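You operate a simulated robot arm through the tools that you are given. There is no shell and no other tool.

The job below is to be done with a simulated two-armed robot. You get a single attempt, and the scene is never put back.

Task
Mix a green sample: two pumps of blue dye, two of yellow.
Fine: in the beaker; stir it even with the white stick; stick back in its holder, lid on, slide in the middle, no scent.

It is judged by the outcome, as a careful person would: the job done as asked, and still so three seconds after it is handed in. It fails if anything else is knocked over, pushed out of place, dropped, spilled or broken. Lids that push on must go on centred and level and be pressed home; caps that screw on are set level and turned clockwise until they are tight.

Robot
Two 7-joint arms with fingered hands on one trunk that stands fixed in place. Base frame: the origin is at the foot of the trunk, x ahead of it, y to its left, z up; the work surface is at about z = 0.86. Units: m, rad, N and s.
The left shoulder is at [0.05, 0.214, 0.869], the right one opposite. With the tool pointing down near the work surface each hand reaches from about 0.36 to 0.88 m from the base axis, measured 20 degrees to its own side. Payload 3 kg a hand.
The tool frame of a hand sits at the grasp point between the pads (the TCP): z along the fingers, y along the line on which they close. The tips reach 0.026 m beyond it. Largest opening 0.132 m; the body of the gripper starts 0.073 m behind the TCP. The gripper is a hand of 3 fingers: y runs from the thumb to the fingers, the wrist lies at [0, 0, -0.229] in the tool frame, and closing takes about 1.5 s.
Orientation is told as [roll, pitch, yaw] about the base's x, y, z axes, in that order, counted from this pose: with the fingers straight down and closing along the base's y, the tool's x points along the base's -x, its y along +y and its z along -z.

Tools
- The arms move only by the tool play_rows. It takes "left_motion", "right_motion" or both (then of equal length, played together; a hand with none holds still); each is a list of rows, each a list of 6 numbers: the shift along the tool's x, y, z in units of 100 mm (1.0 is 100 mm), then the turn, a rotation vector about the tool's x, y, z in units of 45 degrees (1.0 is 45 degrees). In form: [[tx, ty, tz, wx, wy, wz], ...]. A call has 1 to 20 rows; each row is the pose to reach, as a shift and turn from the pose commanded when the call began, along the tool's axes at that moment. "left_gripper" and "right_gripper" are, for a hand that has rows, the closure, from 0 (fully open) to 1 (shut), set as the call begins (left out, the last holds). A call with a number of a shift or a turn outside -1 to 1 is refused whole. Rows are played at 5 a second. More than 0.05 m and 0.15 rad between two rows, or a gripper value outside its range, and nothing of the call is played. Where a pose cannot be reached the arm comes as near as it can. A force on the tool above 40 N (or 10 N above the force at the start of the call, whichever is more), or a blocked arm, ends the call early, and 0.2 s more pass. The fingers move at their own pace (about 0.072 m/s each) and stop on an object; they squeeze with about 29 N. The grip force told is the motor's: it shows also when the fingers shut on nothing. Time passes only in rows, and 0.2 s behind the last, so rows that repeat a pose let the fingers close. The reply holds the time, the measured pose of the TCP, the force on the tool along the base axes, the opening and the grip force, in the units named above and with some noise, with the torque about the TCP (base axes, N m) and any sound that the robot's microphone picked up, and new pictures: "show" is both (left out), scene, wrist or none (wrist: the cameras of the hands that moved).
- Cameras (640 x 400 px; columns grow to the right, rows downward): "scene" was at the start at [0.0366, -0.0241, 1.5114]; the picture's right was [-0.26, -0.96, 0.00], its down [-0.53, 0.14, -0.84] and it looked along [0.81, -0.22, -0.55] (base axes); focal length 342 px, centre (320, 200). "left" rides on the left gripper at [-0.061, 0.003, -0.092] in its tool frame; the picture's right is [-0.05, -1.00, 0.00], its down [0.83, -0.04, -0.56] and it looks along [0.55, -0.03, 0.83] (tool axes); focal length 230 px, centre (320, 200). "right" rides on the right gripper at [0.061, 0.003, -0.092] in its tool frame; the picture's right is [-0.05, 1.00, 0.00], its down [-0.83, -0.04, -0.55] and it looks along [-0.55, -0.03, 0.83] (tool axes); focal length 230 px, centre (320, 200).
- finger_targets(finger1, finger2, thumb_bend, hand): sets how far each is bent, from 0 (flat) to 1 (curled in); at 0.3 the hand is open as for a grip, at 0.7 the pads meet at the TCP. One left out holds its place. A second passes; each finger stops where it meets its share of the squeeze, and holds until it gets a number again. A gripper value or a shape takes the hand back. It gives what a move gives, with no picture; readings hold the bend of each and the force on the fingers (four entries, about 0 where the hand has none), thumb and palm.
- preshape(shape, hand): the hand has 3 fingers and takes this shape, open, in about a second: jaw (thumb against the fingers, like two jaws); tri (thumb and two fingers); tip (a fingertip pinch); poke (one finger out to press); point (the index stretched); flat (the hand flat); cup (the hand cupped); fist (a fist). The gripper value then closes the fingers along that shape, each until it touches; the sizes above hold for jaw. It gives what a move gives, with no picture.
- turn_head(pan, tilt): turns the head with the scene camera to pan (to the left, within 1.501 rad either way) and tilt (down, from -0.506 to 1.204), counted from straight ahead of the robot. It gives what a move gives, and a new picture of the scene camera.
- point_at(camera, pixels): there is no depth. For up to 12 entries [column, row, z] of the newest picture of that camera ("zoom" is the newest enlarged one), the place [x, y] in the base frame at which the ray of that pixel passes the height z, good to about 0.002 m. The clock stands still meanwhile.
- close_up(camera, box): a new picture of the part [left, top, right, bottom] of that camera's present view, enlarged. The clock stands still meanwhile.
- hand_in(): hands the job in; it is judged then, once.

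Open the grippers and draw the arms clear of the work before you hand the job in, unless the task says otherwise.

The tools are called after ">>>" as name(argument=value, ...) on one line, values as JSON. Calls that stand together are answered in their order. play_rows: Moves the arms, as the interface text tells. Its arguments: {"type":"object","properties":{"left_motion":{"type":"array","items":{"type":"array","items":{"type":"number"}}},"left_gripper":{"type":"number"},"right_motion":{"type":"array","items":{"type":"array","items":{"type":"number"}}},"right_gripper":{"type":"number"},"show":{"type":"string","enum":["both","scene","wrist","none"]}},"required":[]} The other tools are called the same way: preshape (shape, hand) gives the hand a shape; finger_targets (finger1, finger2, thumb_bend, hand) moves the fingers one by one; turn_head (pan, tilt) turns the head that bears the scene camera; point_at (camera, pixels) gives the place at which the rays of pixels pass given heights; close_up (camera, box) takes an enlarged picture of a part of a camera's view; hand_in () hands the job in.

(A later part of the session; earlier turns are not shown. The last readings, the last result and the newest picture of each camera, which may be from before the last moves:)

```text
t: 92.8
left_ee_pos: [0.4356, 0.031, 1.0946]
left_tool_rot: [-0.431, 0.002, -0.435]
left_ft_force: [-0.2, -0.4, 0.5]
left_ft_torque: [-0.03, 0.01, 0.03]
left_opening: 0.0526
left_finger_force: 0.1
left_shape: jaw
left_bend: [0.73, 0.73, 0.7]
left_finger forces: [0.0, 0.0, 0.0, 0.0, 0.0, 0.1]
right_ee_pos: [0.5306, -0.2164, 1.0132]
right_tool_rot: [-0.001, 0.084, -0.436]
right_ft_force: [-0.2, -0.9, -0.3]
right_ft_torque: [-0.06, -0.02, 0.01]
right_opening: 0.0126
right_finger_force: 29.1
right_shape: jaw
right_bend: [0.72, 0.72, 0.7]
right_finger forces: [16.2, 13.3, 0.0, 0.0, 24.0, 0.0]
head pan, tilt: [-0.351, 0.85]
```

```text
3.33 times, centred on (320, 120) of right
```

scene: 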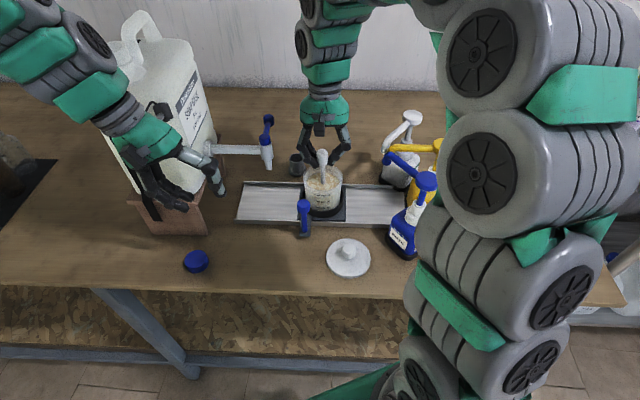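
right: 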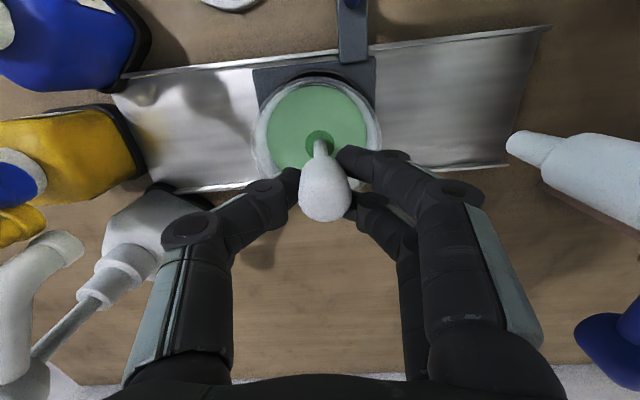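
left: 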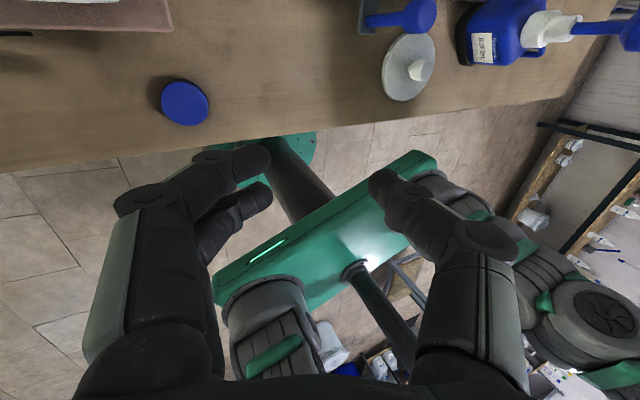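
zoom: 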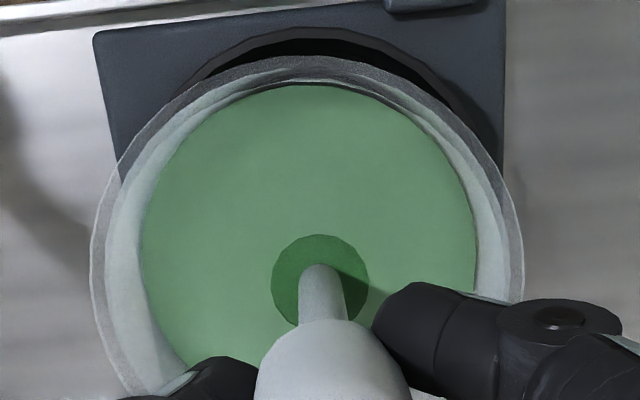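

The liquid is evenly green now. Two more turns for certainty, then I'll lift the stick straight up slowly.

>>> play_rows(right_motion=[[-0.08, 0, -0.007, 0, 0, 0], [-0.159, 0, -0.013, 0, 0, 0], [-0.113, 0.113, -0.009, 0, 0, 0], [0, 0.16, 0, 0, 0, 0], [0.113, 0.113, 0.009, 0, 0, 0], [0.159, 0, 0.013, 0, 0, 0], [0.113, -0.113, 0.009, 0, 0, 0], [0, -0.16, 0, 0, 0, 0], [-0.113, -0.113, -0.009, 0, 0, 0], [-0.159, 0, -0.013, 0, 0, 0], [-0.113, 0.113, -0.009, 0, 0, 0], [0, 0.16, 0, 0, 0, 0], [0.113, 0.113, 0.009, 0, 0, 0], [0.159, 0, 0.013, 0, 0, 0], [0.113, -0.113, 0.009, 0, 0, 0], [0, -0.16, 0, 0, 0, 0], [-0.113, -0.113, -0.009, 0, 0, 0], [-0.08, 0, -0.007, 0, 0, 0], [0, 0, 0, 0, 0, 0], [0, 0, 0, 0, 0, 0]], show="none")

>>> play_rows(right_motion=[[0.009, 0, -0.1, 0, 0, 0], [0.017, 0, -0.2, 0, 0, 0], [0.026, 0, -0.3, 0, 0, 0], [0.035, 0, -0.4, 0, 0, 0], [0.043, 0, -0.5, 0, 0, 0], [0.052, 0, -0.6, 0, 0, 0], [0.06, 0, -0.7, 0, 0, 0], [0.069, 0, -0.8, 0, 0, 0], [0.078, 0, -0.9, 0, 0, 0], [0.078, 0, -0.9, 0, 0, 0], [0.078, 0, -0.9, 0, 0, 0], [0.078, 0, -0.9, 0, 0, 0], [0.078, 0, -0.9, 0, 0, 0], [0.078, 0, -0.9, 0, 0, 0], [0.078, 0, -0.9, 0, 0, 0]], show="both")

>>> close_up(camera="scene", box=[270, 90, 390, 230])

>>> close_up(camera="right", box=[240, 60, 440, 220])

```text
t: 97.0
left_ee_pos: [0.4348, 0.0309, 1.0931]
left_tool_rot: [-0.431, 0.003, -0.435]
left_ft_force: [-0.3, -0.3, -0.4]
left_ft_torque: [0.01, 0.02, 0.01]
left_opening: 0.0524
left_finger_force: 0.0
left_shape: jaw
left_bend: [0.73, 0.73, 0.7]
left_finger forces: [0.1, 0.0, 0.1, 0.1, 0.1, 0.1]
right_ee_pos: [0.5305, -0.2183, 1.0136]
right_tool_rot: [0.001, 0.084, -0.436]
right_ft_force: [0.6, 0.1, -1.1]
right_ft_torque: [0.0, -0.01, 0.0]
right_opening: 0.0125
right_finger_force: 29.3
right_shape: jaw
right_bend: [0.72, 0.72, 0.7]
right_finger forces: [16.6, 13.4, 0.1, 0.0, 24.1, 0.0]
head pan, tilt: [-0.351, 0.85]
```

```text
t: 100.2
left_ee_pos: [0.4363, 0.0307, 1.0938]
left_tool_rot: [-0.432, 0.003, -0.435]
left_ft_force: [-0.5, 0.3, 0.6]
left_ft_torque: [0.01, -0.01, -0.06]
left_opening: 0.0525
left_finger_force: 0.1
left_shape: jaw
left_bend: [0.73, 0.73, 0.7]
left_finger forces: [0.0, 0.0, 0.1, 0.0, 0.0, 0.0]
right_ee_pos: [0.5298, -0.2175, 1.1047]
right_tool_rot: [0.0, 0.084, -0.437]
right_ft_force: [0.1, 0.2, -1.0]
right_ft_torque: [0.05, 0.01, -0.01]
right_opening: 0.0129
right_finger_force: 28.5
right_shape: jaw
right_bend: [0.72, 0.72, 0.7]
right_finger forces: [16.7, 13.2, 0.1, 0.0, 24.1, 0.0]
head pan, tilt: [-0.351, 0.85]
```

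scene: 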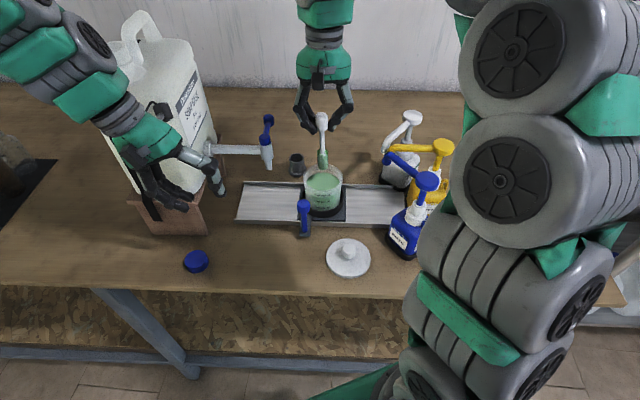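
right: 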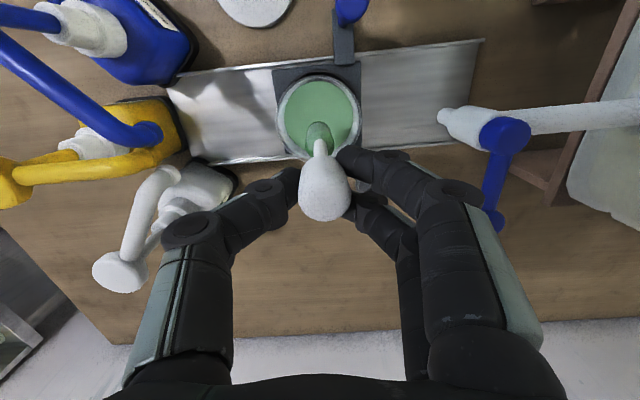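

```text
2.86 times, centred on (330, 160) of scene
```

zoom: 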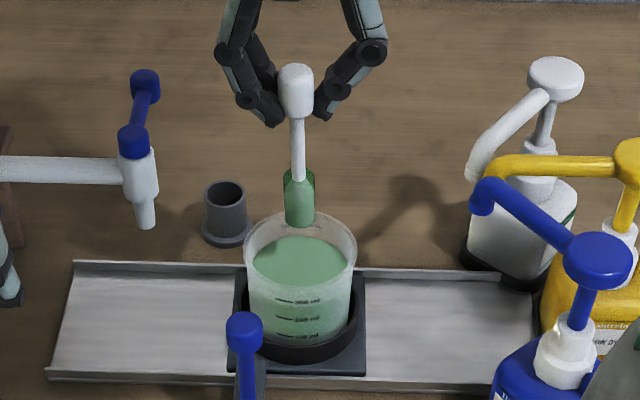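

```text
2.50 times, centred on (340, 140) of right
```

zoom: 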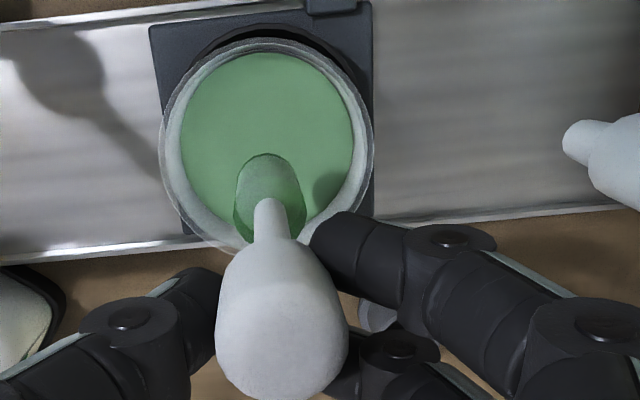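

The green is even. The paddle carries a film of wet green; I hold it over the beaker for several seconds to let it drain.

>>> play_rows(right_motion=[[0, 0, 0, 0, 0, 0], [0, 0, 0, 0, 0, 0], [0, 0, 0, 0, 0, 0], [0, 0, 0, 0, 0, 0], [0, 0, 0, 0, 0, 0], [0, 0, 0, 0, 0, 0], [0, 0, 0, 0, 0, 0], [0, 0, 0, 0, 0, 0], [0, 0, 0, 0, 0, 0], [0, 0, 0, 0, 0, 0], [0, 0, 0, 0, 0, 0], [0, 0, 0, 0, 0, 0], [0, 0, 0, 0, 0, 0], [0, 0, 0, 0, 0, 0], [0, 0, 0, 0, 0, 0], [0, 0, 0, 0, 0, 0], [0, 0, 0, 0, 0, 0], [0, 0, 0, 0, 0, 0], [0, 0, 0, 0, 0, 0], [0, 0, 0, 0, 0, 0]], show="none")

>>> close_up(camera="scene", box=[290, 110, 360, 220])

>>> close_up(camera="right", box=[240, 60, 440, 220])

```text
t: 104.4
left_ee_pos: [0.4357, 0.0308, 1.0937]
left_tool_rot: [-0.432, 0.001, -0.435]
left_ft_force: [0.1, 0.5, 0.2]
left_ft_torque: [0.01, -0.01, -0.01]
left_opening: 0.0522
left_finger_force: 0.1
left_shape: jaw
left_bend: [0.73, 0.73, 0.7]
left_finger forces: [0.1, 0.0, 0.0, 0.0, 0.0, 0.0]
right_ee_pos: [0.5299, -0.2177, 1.1041]
right_tool_rot: [0.0, 0.085, -0.437]
right_ft_force: [0.3, -1.4, -0.8]
right_ft_torque: [-0.02, 0.02, -0.01]
right_opening: 0.0128
right_finger_force: 29.0
right_shape: jaw
right_bend: [0.72, 0.72, 0.7]
right_finger forces: [16.6, 13.2, 0.0, 0.0, 24.2, 0.0]
head pan, tilt: [-0.351, 0.85]
```

```text
3.64 times, centred on (325, 165) of scene
```

zoom: 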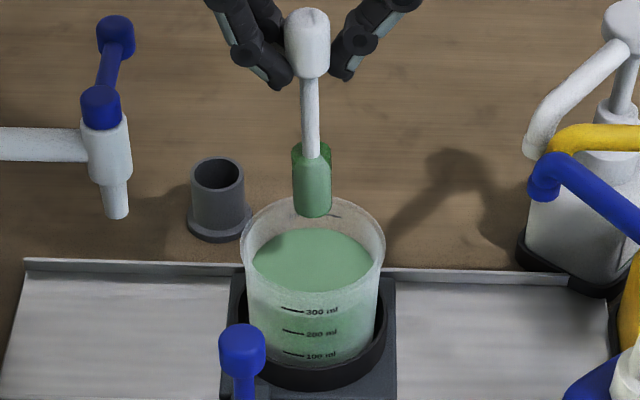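

```text
2.50 times, centred on (340, 140) of right
```

zoom: 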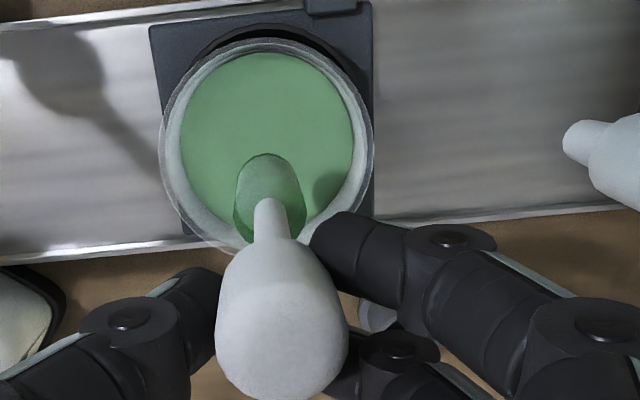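

The film is just a wet coat that stays put, and the mix is even. I now take the stick back the way it came: first straight back over the rear rim at this height.

>>> play_rows(right_motion=[[-0.15, 0, -0.0125, 0, 0, 0], [-0.3, 0, -0.025, 0, 0, 0], [-0.45, 0, -0.0375, 0, 0, 0], [-0.598, 0, -0.05, 0, 0, 0], [-0.598, 0, -0.05, 0, 0, 0]], show="none")

>>> play_rows(right_motion=[[-0.2, 0, -0.015, 0, 0, 0], [-0.4, 0, -0.03, 0, 0, 0], [-0.52, -0.03, -0.03, 0, 0, 0], [-0.53, -0.05, 0.15, 0, 0, 0], [-0.549, -0.05, 0.361, 0, 0, 0], [-0.549, -0.05, 0.361, 0, 0, 0]], show="both")

>>> close_up(camera="scene", box=[260, 80, 380, 220])

```text
t: 105.6
left_ee_pos: [0.437, 0.0311, 1.0942]
left_tool_rot: [-0.431, 0.002, -0.435]
left_ft_force: [-0.2, 0.4, 0.2]
left_ft_torque: [0.0, 0.03, 0.01]
left_opening: 0.0523
left_finger_force: 0.0
left_shape: jaw
left_bend: [0.73, 0.73, 0.7]
left_finger forces: [0.0, 0.0, 0.0, 0.1, 0.0, 0.1]
right_ee_pos: [0.5839, -0.2452, 1.1031]
right_tool_rot: [0.0, 0.085, -0.438]
right_ft_force: [0.1, -0.2, 0.7]
right_ft_torque: [-0.01, 0.03, 0.02]
right_opening: 0.0126
right_finger_force: 29.0
right_shape: jaw
right_bend: [0.72, 0.72, 0.7]
right_finger forces: [16.8, 13.4, 0.0, 0.0, 24.1, 0.0]
head pan, tilt: [-0.351, 0.85]
```

```text
t: 107.0
left_ee_pos: [0.4359, 0.0306, 1.094]
left_tool_rot: [-0.431, 0.003, -0.434]
left_ft_force: [0.1, -0.2, 1.1]
left_ft_torque: [0.01, 0.01, 0.01]
left_opening: 0.0523
left_finger_force: 0.0
left_shape: jaw
left_bend: [0.73, 0.73, 0.7]
left_finger forces: [0.1, 0.0, 0.0, 0.0, 0.0, 0.0]
right_ee_pos: [0.63, -0.2703, 1.0617]
right_tool_rot: [0.001, 0.085, -0.437]
right_ft_force: [-0.1, 0.8, -0.5]
right_ft_torque: [0.02, 0.0, -0.01]
right_opening: 0.0127
right_finger_force: 28.5
right_shape: jaw
right_bend: [0.72, 0.72, 0.7]
right_finger forces: [17.1, 13.4, 0.1, 0.1, 24.1, 0.1]
head pan, tilt: [-0.351, 0.85]
```

scene: 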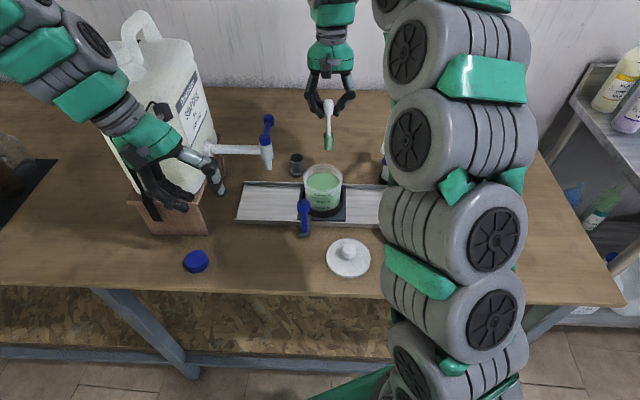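
right: 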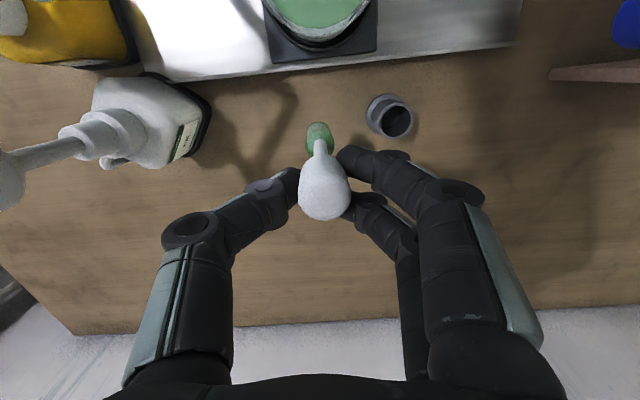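

```text
2.86 times, centred on (320, 150) of scene
```

zoom: 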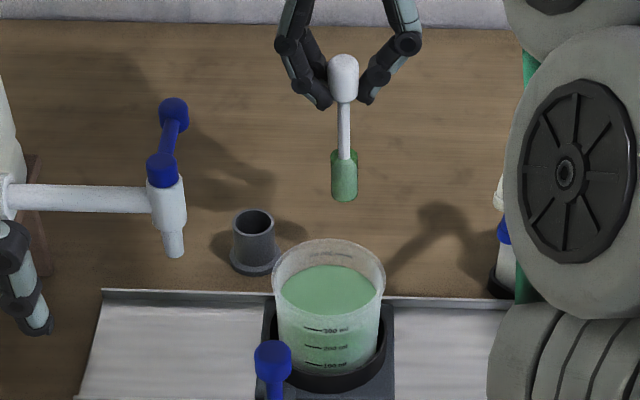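

The stick hangs as before (paddle tip at (319,128) in the right view). I move it left to above the holder, keeping clear of the tap.

>>> play_rows(right_motion=[[0, 0.2, 0, 0, 0, 0], [0, 0.4, 0, 0, 0, 0], [0, 0.6, 0, 0, 0, 0], [0, 0.75, 0, 0, 0, 0], [0, 0.8, 0, 0, 0, 0], [0, 0.8, 0, 0, 0, 0], [0, 0.8, 0, 0, 0, 0]], show="both")

>>> close_up(camera="scene", box=[245, 80, 345, 180])

>>> close_up(camera="right", box=[220, 60, 420, 240])

```text
t: 108.6
left_ee_pos: [0.4363, 0.0313, 1.093]
left_tool_rot: [-0.43, 0.004, -0.434]
left_ft_force: [-0.5, 0.5, -0.3]
left_ft_torque: [0.0, -0.04, 0.01]
left_opening: 0.0521
left_finger_force: 0.1
left_shape: jaw
left_bend: [0.73, 0.73, 0.7]
left_finger forces: [0.1, 0.0, 0.0, 0.1, 0.0, 0.0]
right_ee_pos: [0.663, -0.1961, 1.063]
right_tool_rot: [0.0, 0.083, -0.436]
right_ft_force: [-0.3, 0.6, -0.1]
right_ft_torque: [-0.03, 0.02, 0.01]
right_opening: 0.0125
right_finger_force: 28.8
right_shape: jaw
right_bend: [0.72, 0.72, 0.7]
right_finger forces: [17.1, 13.5, 0.0, 0.0, 23.9, 0.0]
head pan, tilt: [-0.351, 0.85]
```

scene: 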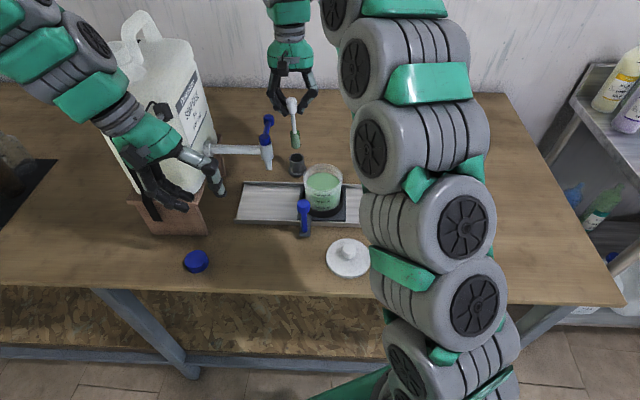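
right: 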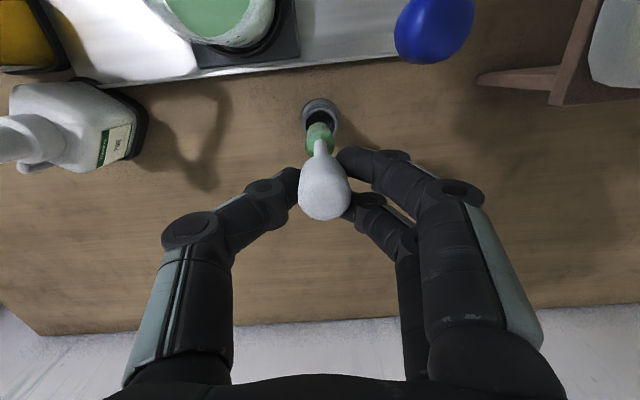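

```text
4.00 times, centred on (295, 130) of scene
```

zoom: 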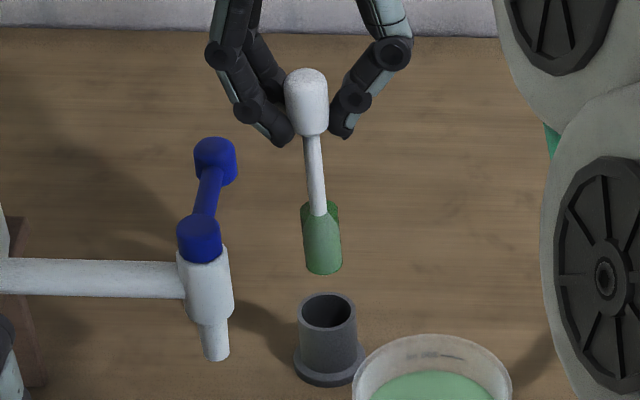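

```text
2.22 times, centred on (320, 150) of right
```

zoom: 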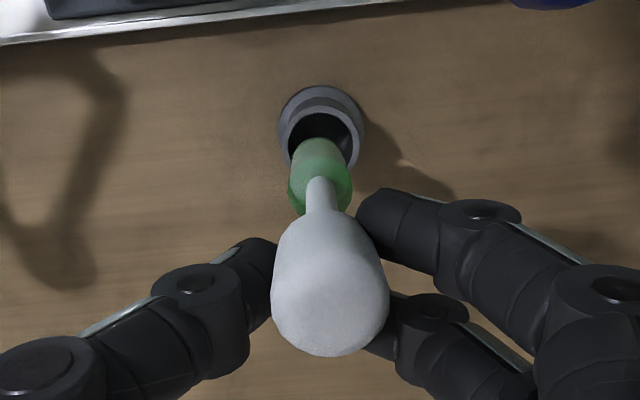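

The paddle hangs over the holder within about 2 mm. I lower halfway to the rim and check again.

>>> play_rows(right_motion=[[-0.008, 0, 0.1, 0, 0, 0], [-0.017, 0, 0.2, 0, 0, 0], [-0.021, 0, 0.25, 0, 0, 0], [-0.021, 0, 0.25, 0, 0, 0]], show="wrist")

>>> close_up(camera="scene", box=[265, 110, 335, 180])

>>> close_up(camera="right", box=[260, 80, 380, 180])

```text
t: 109.6
left_ee_pos: [0.4354, 0.0302, 1.0947]
left_tool_rot: [-0.432, 0.001, -0.435]
left_ft_force: [-0.4, -0.1, 0.2]
left_ft_torque: [0.01, 0.01, -0.02]
left_opening: 0.0521
left_finger_force: 0.1
left_shape: jaw
left_bend: [0.73, 0.73, 0.7]
left_finger forces: [0.0, 0.1, 0.1, 0.1, 0.0, 0.0]
right_ee_pos: [0.6622, -0.198, 1.0378]
right_tool_rot: [0.0, 0.085, -0.439]
right_ft_force: [0.6, -0.9, -0.1]
right_ft_torque: [-0.02, 0.01, 0.02]
right_opening: 0.0127
right_finger_force: 29.1
right_shape: jaw
right_bend: [0.72, 0.72, 0.7]
right_finger forces: [17.2, 13.7, 0.0, 0.0, 23.9, 0.0]
head pan, tilt: [-0.351, 0.85]
```

right: 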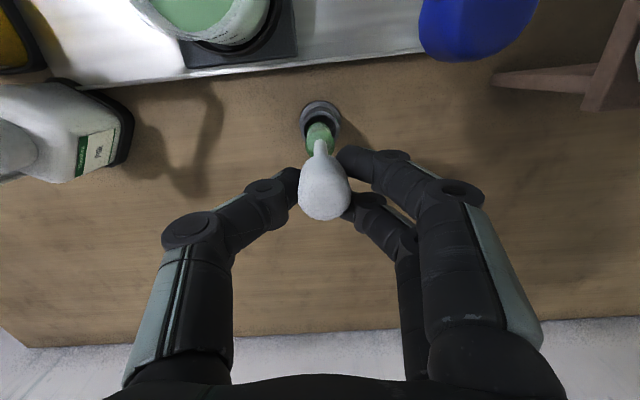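

```text
5.71 times, centred on (300, 145) of scene
```

zoom: 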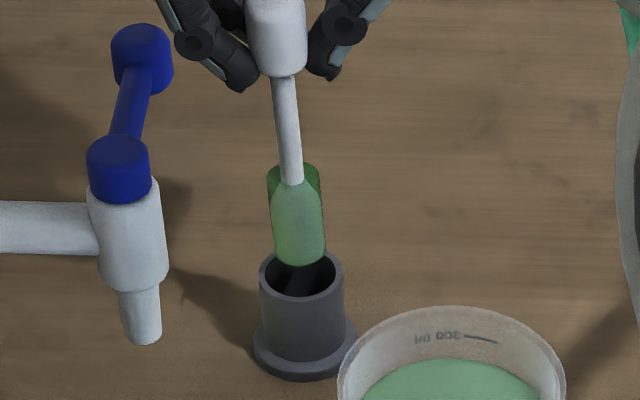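

```text
4.00 times, centred on (320, 130) of right
```

zoom: 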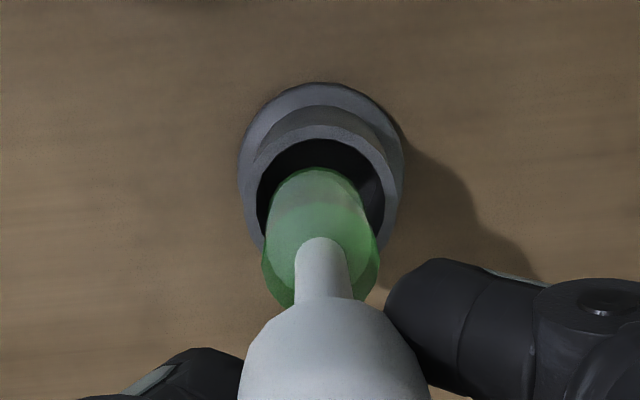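

The paddle is centred at the holder's mouth. I lower it the remaining way slowly.

>>> play_rows(right_motion=[[-0.006, 0, 0.07, 0, 0, 0], [-0.012, 0, 0.14, 0, 0, 0], [-0.018, 0, 0.21, 0, 0, 0], [-0.024, 0, 0.28, 0, 0, 0], [-0.03, 0, 0.35, 0, 0, 0], [-0.035, 0, 0.42, 0, 0, 0], [-0.04, 0, 0.48, 0, 0, 0], [-0.04, 0, 0.48, 0, 0, 0]], show="wrist")

>>> close_up(camera="scene", box=[265, 110, 335, 180])

```text
t: 111.4
left_ee_pos: [0.4367, 0.0314, 1.0931]
left_tool_rot: [-0.431, 0.003, -0.434]
left_ft_force: [-0.5, -1.3, 0.3]
left_ft_torque: [-0.04, 0.02, 0.0]
left_opening: 0.0524
left_finger_force: 0.0
left_shape: jaw
left_bend: [0.73, 0.73, 0.7]
left_finger forces: [0.0, 0.0, 0.0, 0.0, 0.0, 0.1]
right_ee_pos: [0.665, -0.198, 0.9895]
right_tool_rot: [0.001, 0.084, -0.437]
right_ft_force: [0.6, -0.5, 0.2]
right_ft_torque: [-0.02, 0.01, 0.01]
right_opening: 0.0123
right_finger_force: 29.4
right_shape: jaw
right_bend: [0.72, 0.72, 0.7]
right_finger forces: [17.3, 13.8, 0.1, 0.0, 23.8, 0.1]
head pan, tilt: [-0.351, 0.85]
```

right: 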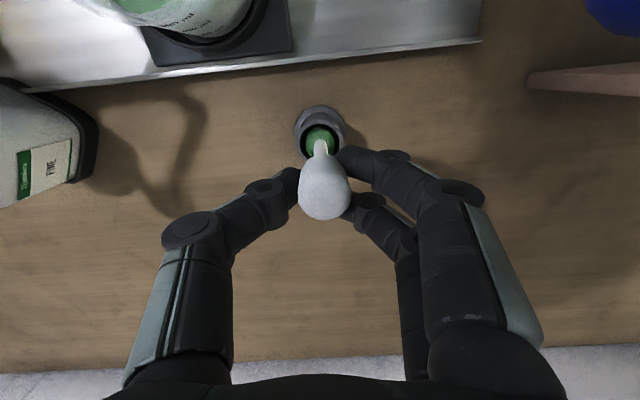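

```text
5.71 times, centred on (300, 145) of scene
```

zoom: 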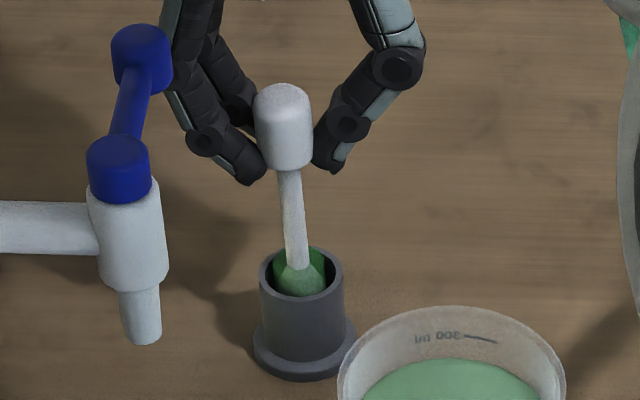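

Stick is in the holder, about 1.5 mm above its earlier pose with no force. I lower those last 2 mm and then open the hand.

>>> play_rows(right_motion=[[-0.001, 0, 0.01, 0, 0, 0], [-0.002, 0, 0.025, 0, 0, 0], [-0.002, 0, 0.025, 0, 0, 0]], show="none")

>>> play_rows(right_motion=[[0, 0, 0, 0, 0, 0], [0, 0, 0, 0, 0, 0], [0, 0, 0, 0, 0, 0], [0, 0, 0, 0, 0, 0], [0, 0, 0, 0, 0, 0]], right_gripper=0.6, show="wrist")

>>> close_up(camera="scene", box=[265, 110, 335, 180])

```text
t: 112.2
left_ee_pos: [0.4353, 0.0312, 1.094]
left_tool_rot: [-0.433, 0.003, -0.435]
left_ft_force: [-0.6, 1.0, 0.1]
left_ft_torque: [0.0, -0.01, 0.0]
left_opening: 0.0524
left_finger_force: 0.0
left_shape: jaw
left_bend: [0.73, 0.73, 0.7]
left_finger forces: [0.1, 0.0, 0.1, 0.1, 0.0, 0.0]
right_ee_pos: [0.6631, -0.1971, 0.9883]
right_tool_rot: [0.0, 0.083, -0.437]
right_ft_force: [0.4, 0.1, 0.9]
right_ft_torque: [0.0, -0.01, -0.01]
right_opening: 0.0124
right_finger_force: 29.8
right_shape: jaw
right_bend: [0.72, 0.72, 0.7]
right_finger forces: [17.4, 13.9, 0.1, 0.1, 24.1, 0.0]
head pan, tilt: [-0.351, 0.85]
```

```text
t: 113.4
left_ee_pos: [0.4365, 0.0317, 1.0937]
left_tool_rot: [-0.431, 0.002, -0.435]
left_ft_force: [0.4, -0.2, 0.7]
left_ft_torque: [0.0, -0.01, 0.0]
left_opening: 0.0525
left_finger_force: 0.1
left_shape: jaw
left_bend: [0.73, 0.73, 0.7]
left_finger forces: [0.0, 0.1, 0.0, 0.0, 0.1, 0.1]
right_ee_pos: [0.6629, -0.1976, 0.9881]
right_tool_rot: [0.0, 0.083, -0.437]
right_ft_force: [-0.4, 0.3, 0.7]
right_ft_torque: [0.03, 0.02, -0.02]
right_opening: 0.0522
right_finger_force: 0.0
right_shape: jaw
right_bend: [0.73, 0.73, 0.7]
right_finger forces: [0.0, 0.0, 0.0, 0.0, 0.0, 0.0]
head pan, tilt: [-0.351, 0.85]
```

right: 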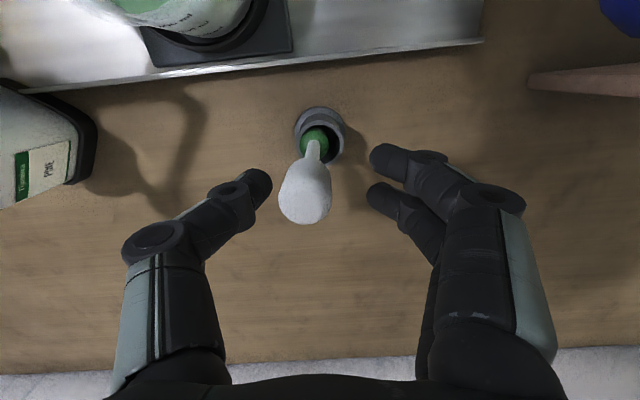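

```text
5.71 times, centred on (300, 145) of scene
```

zoom: 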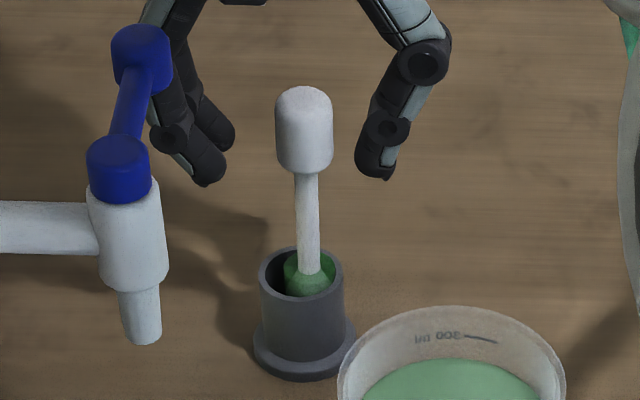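

The stick stands upright in its holder, free of the fingers. I open slightly more and lift the hand straight up.

>>> play_rows(right_motion=[[0, 0, 0, 0, 0, 0], [0, 0, 0, 0, 0, 0], [0.008, 0, -0.1, 0, 0, 0], [0.025, 0, -0.3, 0, 0, 0], [0.042, 0, -0.5, 0, 0, 0], [0.058, 0, -0.7, 0, 0, 0], [0.07, 0, -0.85, 0, 0, 0], [0.07, 0, -0.85, 0, 0, 0]], right_gripper=0.5, show="both")

>>> close_up(camera="scene", box=[245, 80, 365, 220])

```text
t: 115.2
left_ee_pos: [0.4354, 0.0315, 1.0931]
left_tool_rot: [-0.432, 0.001, -0.433]
left_ft_force: [-0.4, -0.4, -0.1]
left_ft_torque: [-0.02, -0.01, -0.01]
left_opening: 0.0522
left_finger_force: 0.0
left_shape: jaw
left_bend: [0.73, 0.73, 0.7]
left_finger forces: [0.0, 0.1, 0.1, 0.0, 0.0, 0.1]
right_ee_pos: [0.6638, -0.1978, 1.0741]
right_tool_rot: [0.0, 0.08, -0.437]
right_ft_force: [-0.4, 0.5, 0.7]
right_ft_torque: [0.03, 0.01, -0.02]
right_opening: 0.0654
right_finger_force: 0.1
right_shape: jaw
right_bend: [0.73, 0.73, 0.7]
right_finger forces: [0.0, 0.0, 0.1, 0.1, 0.0, 0.0]
head pan, tilt: [-0.351, 0.85]
```

scene: 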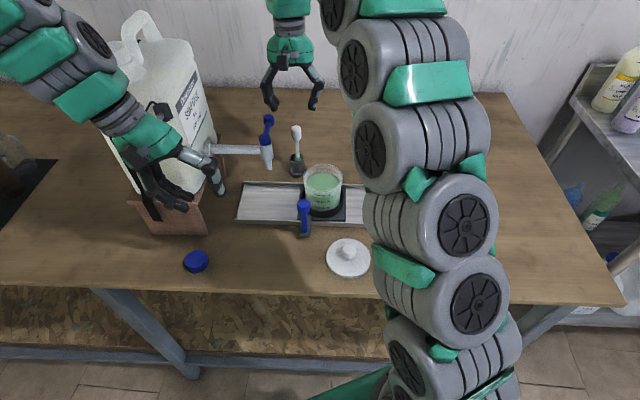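
right: 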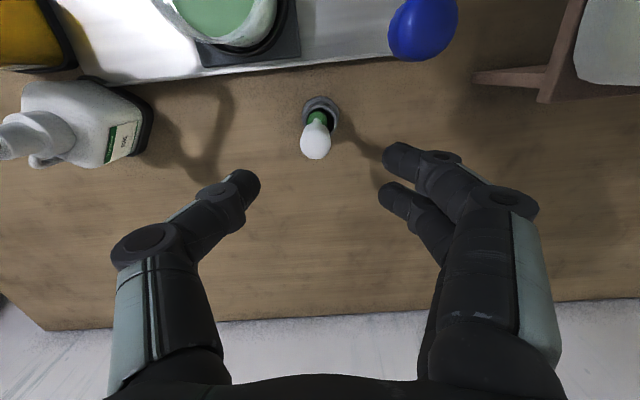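

```text
2.86 times, centred on (305, 150) of scene
```

zoom: 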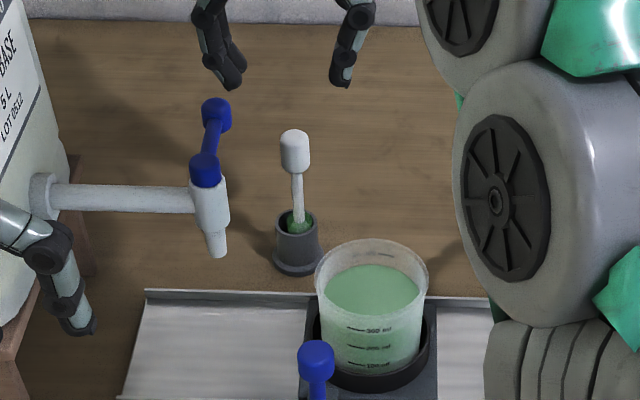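

Stick is back home and standing. I move the right hand right and toward the lid, levelling its pitch on the way.

>>> play_rows(right_motion=[[0.017, -0.25, -0.2, 0, 0, 0], [0.017, -0.55, -0.2, 0, -0.02, 0], [0.3, -0.8, -0.18, 0, -0.05, 0], [0.6, -0.95, -0.15, 0, -0.08, 0], [0.95, -1.0, -0.12, 0, -0.106, 0], [0.95, -1.0, -0.12, 0, -0.106, 0]], show="none")

>>> play_rows(right_motion=[[0.4, -0.1, 0, 0, 0, 0], [0.8, -0.25, 0, 0, 0, 0], [1.0, -0.41, 0, 0, 0, 0], [1.0, -0.41, 0, 0, 0, 0]], show="none")

>>> play_rows(right_motion=[[0.4, 0, 0.0, 0, 0, 0], [0.8, 0, 0.0, 0, 0, 0], [0.8, 0, 0.0, 0, 0, 0]], show="both")

```text
t: 116.6
left_ee_pos: [0.4359, 0.0312, 1.0933]
left_tool_rot: [-0.431, 0.001, -0.435]
left_ft_force: [-0.3, -1.1, -0.2]
left_ft_torque: [0.01, 0.0, 0.01]
left_opening: 0.0521
left_finger_force: 0.1
left_shape: jaw
left_bend: [0.73, 0.73, 0.7]
left_finger forces: [0.0, 0.0, 0.1, 0.0, 0.0, 0.1]
right_ee_pos: [0.5368, -0.2508, 1.0939]
right_tool_rot: [0.0, -0.001, -0.437]
right_ft_force: [0.0, -0.9, 0.7]
right_ft_torque: [0.01, 0.0, 0.02]
right_opening: 0.0653
right_finger_force: 0.1
right_shape: jaw
right_bend: [0.73, 0.73, 0.7]
right_finger forces: [0.0, 0.1, 0.0, 0.0, 0.1, 0.1]
head pan, tilt: [-0.351, 0.85]
```

```text
t: 117.6
left_ee_pos: [0.4358, 0.0303, 1.0932]
left_tool_rot: [-0.432, 0.001, -0.434]
left_ft_force: [-0.5, 0.8, -0.1]
left_ft_torque: [-0.01, 0.0, -0.04]
left_opening: 0.0521
left_finger_force: 0.0
left_shape: jaw
left_bend: [0.73, 0.73, 0.7]
left_finger forces: [0.1, 0.0, 0.0, 0.1, 0.1, 0.0]
right_ee_pos: [0.4281, -0.2441, 1.093]
right_tool_rot: [0.001, -0.001, -0.438]
right_ft_force: [-0.4, -0.5, -0.1]
right_ft_torque: [-0.04, -0.02, 0.0]
right_opening: 0.0654
right_finger_force: 0.2
right_shape: jaw
right_bend: [0.73, 0.73, 0.7]
right_finger forces: [0.0, 0.0, 0.0, 0.1, 0.0, 0.1]
head pan, tilt: [-0.351, 0.85]
```

```text
t: 118.4
left_ee_pos: [0.4358, 0.0305, 1.0939]
left_tool_rot: [-0.431, 0.002, -0.434]
left_ft_force: [-0.4, 0.1, -0.1]
left_ft_torque: [-0.02, 0.04, -0.02]
left_opening: 0.0524
left_finger_force: 0.1
left_shape: jaw
left_bend: [0.73, 0.73, 0.7]
left_finger forces: [0.0, 0.1, 0.0, 0.1, 0.0, 0.0]
right_ee_pos: [0.3546, -0.2083, 1.0957]
right_tool_rot: [0.0, 0.0, -0.436]
right_ft_force: [0.2, -0.1, 0.0]
right_ft_torque: [0.01, 0.01, -0.01]
right_opening: 0.0655
right_finger_force: 0.0
right_shape: jaw
right_bend: [0.73, 0.73, 0.7]
right_finger forces: [0.0, 0.1, 0.0, 0.0, 0.0, 0.0]
head pan, tilt: [-0.351, 0.85]
```

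scene: 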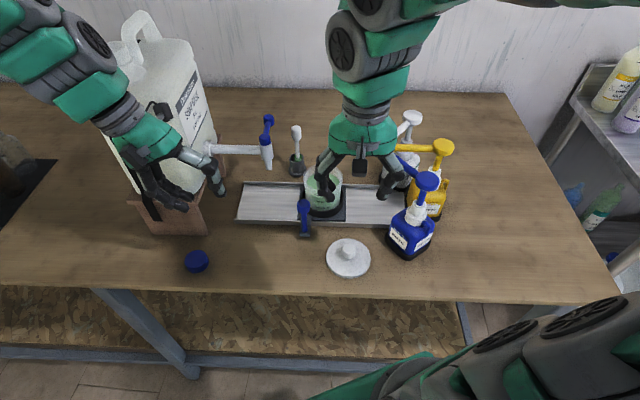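
right: 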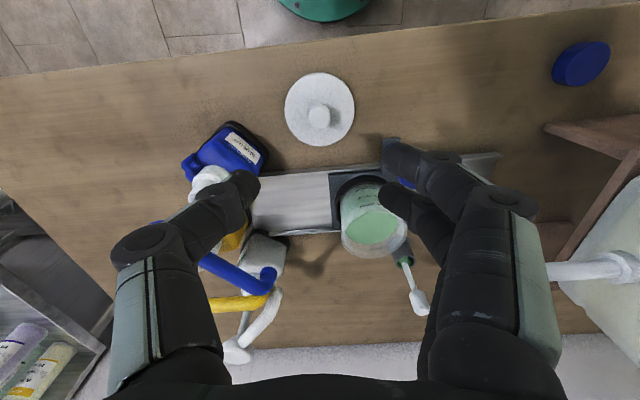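

The lid is in view at (319,108), knob at (319,116). I measure it from both cameras.

>>> close_up(camera="right", box=[250, 50, 390, 160])

>>> close_up(camera="scene", box=[310, 220, 390, 290])

>>> point_at(camera="right", pixels=[[319, 116, 0.88], [319, 116, 0.89], [319, 116, 0.9], [319, 109, 0.865], [319, 109, 0.87], [285, 108, 0.867], [354, 108, 0.867]])

>>> point_at(camera="scene", pixels=[[348, 248, 0.88], [348, 248, 0.89], [348, 248, 0.9], [348, 259, 0.865], [348, 259, 0.87], [326, 259, 0.867], [370, 259, 0.867]])

```text
3.64 times, centred on (320, 105) of right
```

zoom: 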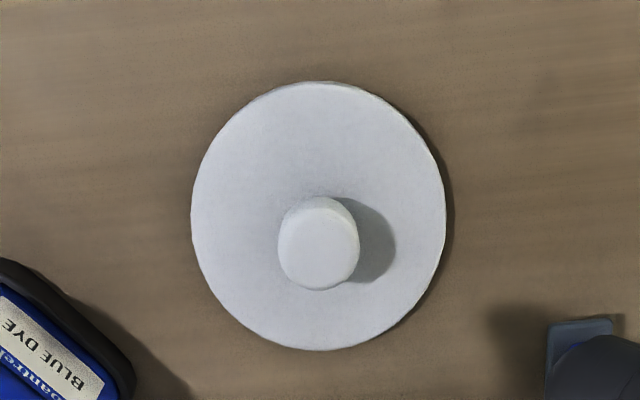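

```text
5.71 times, centred on (350, 255) of scene
```

zoom: 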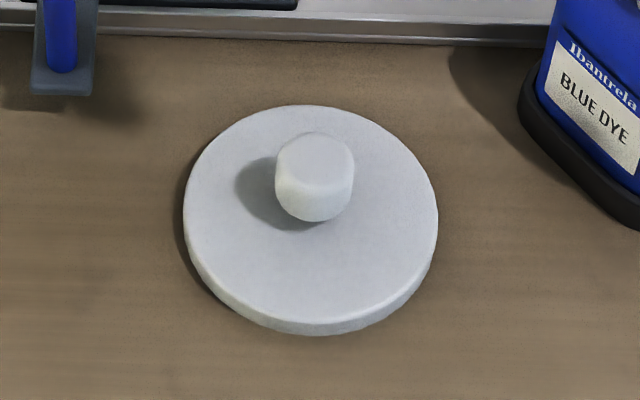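

```text
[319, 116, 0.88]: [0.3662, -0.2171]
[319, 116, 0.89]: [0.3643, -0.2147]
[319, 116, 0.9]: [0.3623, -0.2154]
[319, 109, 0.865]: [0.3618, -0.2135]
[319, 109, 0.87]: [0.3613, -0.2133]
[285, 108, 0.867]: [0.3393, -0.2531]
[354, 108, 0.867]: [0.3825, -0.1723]
```

```text
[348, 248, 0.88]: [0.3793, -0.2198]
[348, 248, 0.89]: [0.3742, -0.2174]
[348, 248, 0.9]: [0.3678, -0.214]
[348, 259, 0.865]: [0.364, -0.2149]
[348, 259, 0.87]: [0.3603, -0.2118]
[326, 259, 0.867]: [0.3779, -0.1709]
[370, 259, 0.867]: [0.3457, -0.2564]
```

Lid: centre (0.362,-0.2135), diameter 0.092, knob top z≈0.905, knob diameter 0.029. I align over the knob and come half way down.

>>> play_rows(right_motion=[[-0.04, -0.01, 0.2, 0, 0, 0], [-0.089, -0.016, 0.4, 0, 0, 0], [-0.089, -0.016, 0.65, 0, 0, 0], [-0.089, -0.016, 0.9, 0, 0, 0], [-0.089, -0.016, 1.0, 0, 0, 0], [-0.089, -0.016, 1.0, 0, 0, 0]], show="both")

>>> close_up(camera="right", box=[220, 60, 420, 220])

```text
t: 119.8
left_ee_pos: [0.4355, 0.0302, 1.0931]
left_tool_rot: [-0.432, 0.004, -0.435]
left_ft_force: [0.1, -1.1, -0.6]
left_ft_torque: [0.0, -0.01, 0.02]
left_opening: 0.0524
left_finger_force: 0.1
left_shape: jaw
left_bend: [0.73, 0.73, 0.7]
left_finger forces: [0.1, 0.0, 0.1, 0.1, 0.0, 0.0]
right_ee_pos: [0.3628, -0.2147, 0.9958]
right_tool_rot: [0.0, 0.0, -0.437]
right_ft_force: [-1.3, -0.8, 0.4]
right_ft_torque: [0.01, -0.02, 0.01]
right_opening: 0.0653
right_finger_force: 0.0
right_shape: jaw
right_bend: [0.73, 0.73, 0.7]
right_finger forces: [0.0, 0.0, 0.1, 0.1, 0.1, 0.1]
head pan, tilt: [-0.351, 0.85]
```

scene: 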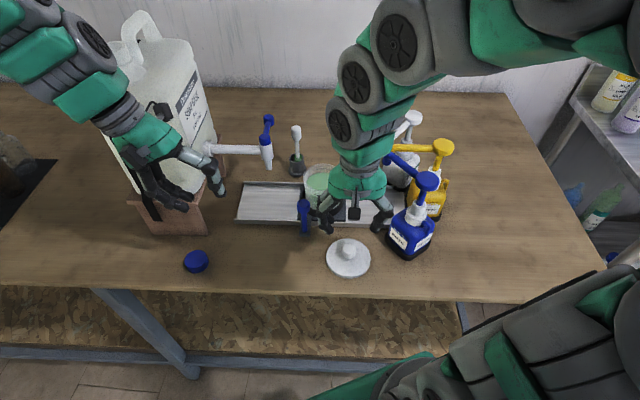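
right: 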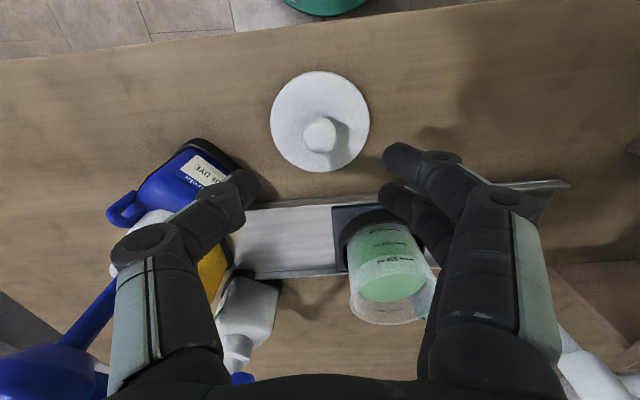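

```text
2.50 times, centred on (320, 140) of right
```

zoom: 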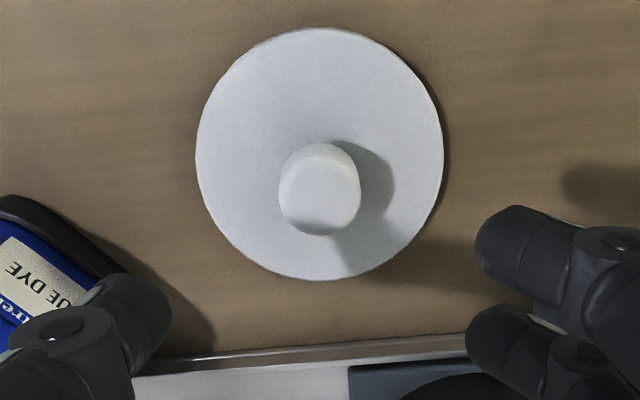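

Before going lower, I check the footprints of the neighbours (blue bottle corner and handle) against my fingers.

>>> point_at(camera="scene", pixels=[[386, 237, 0.87], [410, 260, 0.87], [434, 242, 0.87], [389, 222, 0.93], [304, 203, 0.985], [304, 234, 0.87], [313, 222, 0.97], [331, 232, 0.97]])

>>> close_up(camera="scene", box=[280, 160, 440, 290])

```text
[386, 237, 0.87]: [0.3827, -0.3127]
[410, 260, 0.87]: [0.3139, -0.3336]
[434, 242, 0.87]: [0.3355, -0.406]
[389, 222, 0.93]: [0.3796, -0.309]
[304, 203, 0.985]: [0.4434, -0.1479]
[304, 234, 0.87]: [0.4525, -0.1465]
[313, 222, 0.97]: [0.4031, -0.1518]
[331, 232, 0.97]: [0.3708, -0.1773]
```

```text
3.08 times, centred on (360, 225) of scene
```

zoom: 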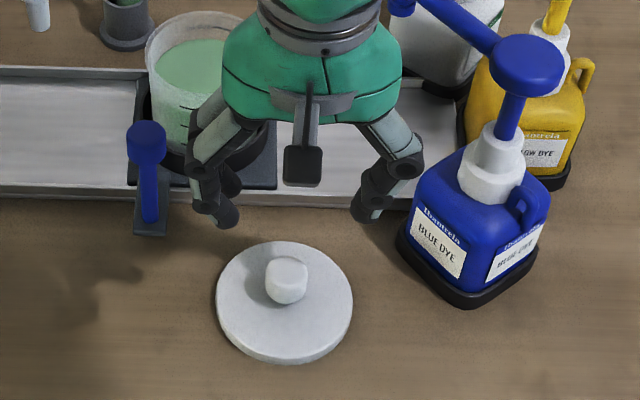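

The fingers would pass close to the handle, so I turn the hand 15° counter-clockwise (clear of both handle and blue bottle) and then descend to just above the lid's disc.

>>> play_rows(right_motion=[[0, 0, 0, 0, 0, -0.11], [0, 0, 0, 0, 0, -0.22], [0, 0, 0, 0, 0, -0.333], [0, 0, 0.2, 0, 0, -0.333], [0, 0, 0.4, 0, 0, -0.333], [0, 0, 0.6, 0, 0, -0.333], [0, 0, 0.75, 0, 0, -0.333], [0, 0, 0.75, 0, 0, -0.333]], show="both")

>>> close_up(camera="right", box=[220, 80, 420, 240])

>>> close_up(camera="scene", box=[280, 180, 420, 290])

```text
t: 121.6
left_ee_pos: [0.4348, 0.0309, 1.0935]
left_tool_rot: [-0.432, 0.001, -0.435]
left_ft_force: [0.6, -0.3, -0.2]
left_ft_torque: [0.0, 0.0, 0.02]
left_opening: 0.0525
left_finger_force: 0.0
left_shape: jaw
left_bend: [0.73, 0.73, 0.7]
left_finger forces: [0.0, 0.0, 0.0, 0.0, 0.0, 0.0]
right_ee_pos: [0.3649, -0.2157, 0.9196]
right_tool_rot: [0.001, 0.0, -0.173]
right_ft_force: [-0.3, -0.3, -0.1]
right_ft_torque: [-0.01, -0.02, -0.02]
right_opening: 0.0657
right_finger_force: 0.0
right_shape: jaw
right_bend: [0.73, 0.73, 0.7]
right_finger forces: [0.0, 0.0, 0.0, 0.0, 0.0, 0.0]
head pan, tilt: [-0.351, 0.85]
```

scene: 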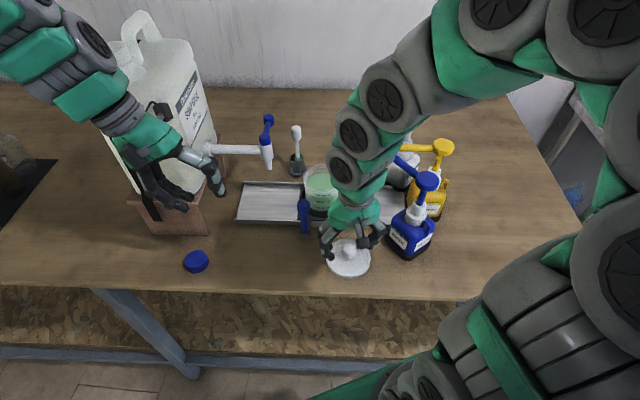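
right: 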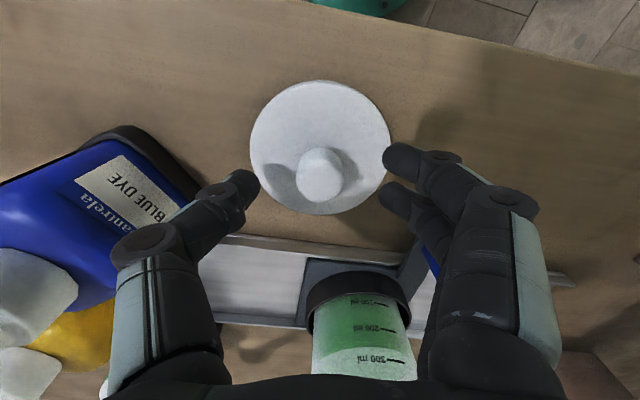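

```text
2.50 times, centred on (320, 160) of right
```

zoom: 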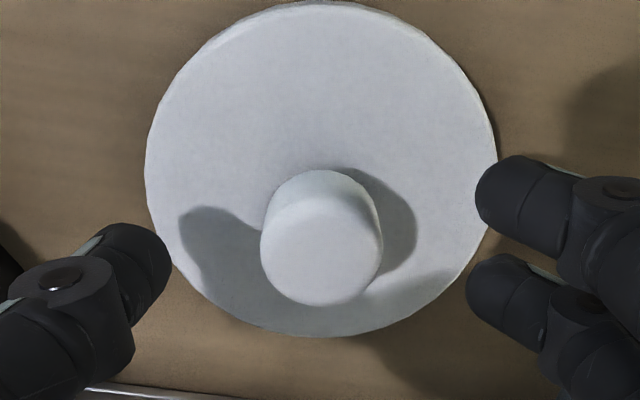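

```text
3.64 times, centred on (350, 235) of scene
```

zoom: 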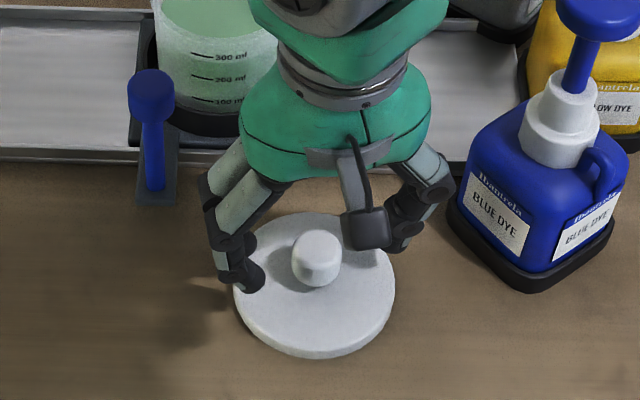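

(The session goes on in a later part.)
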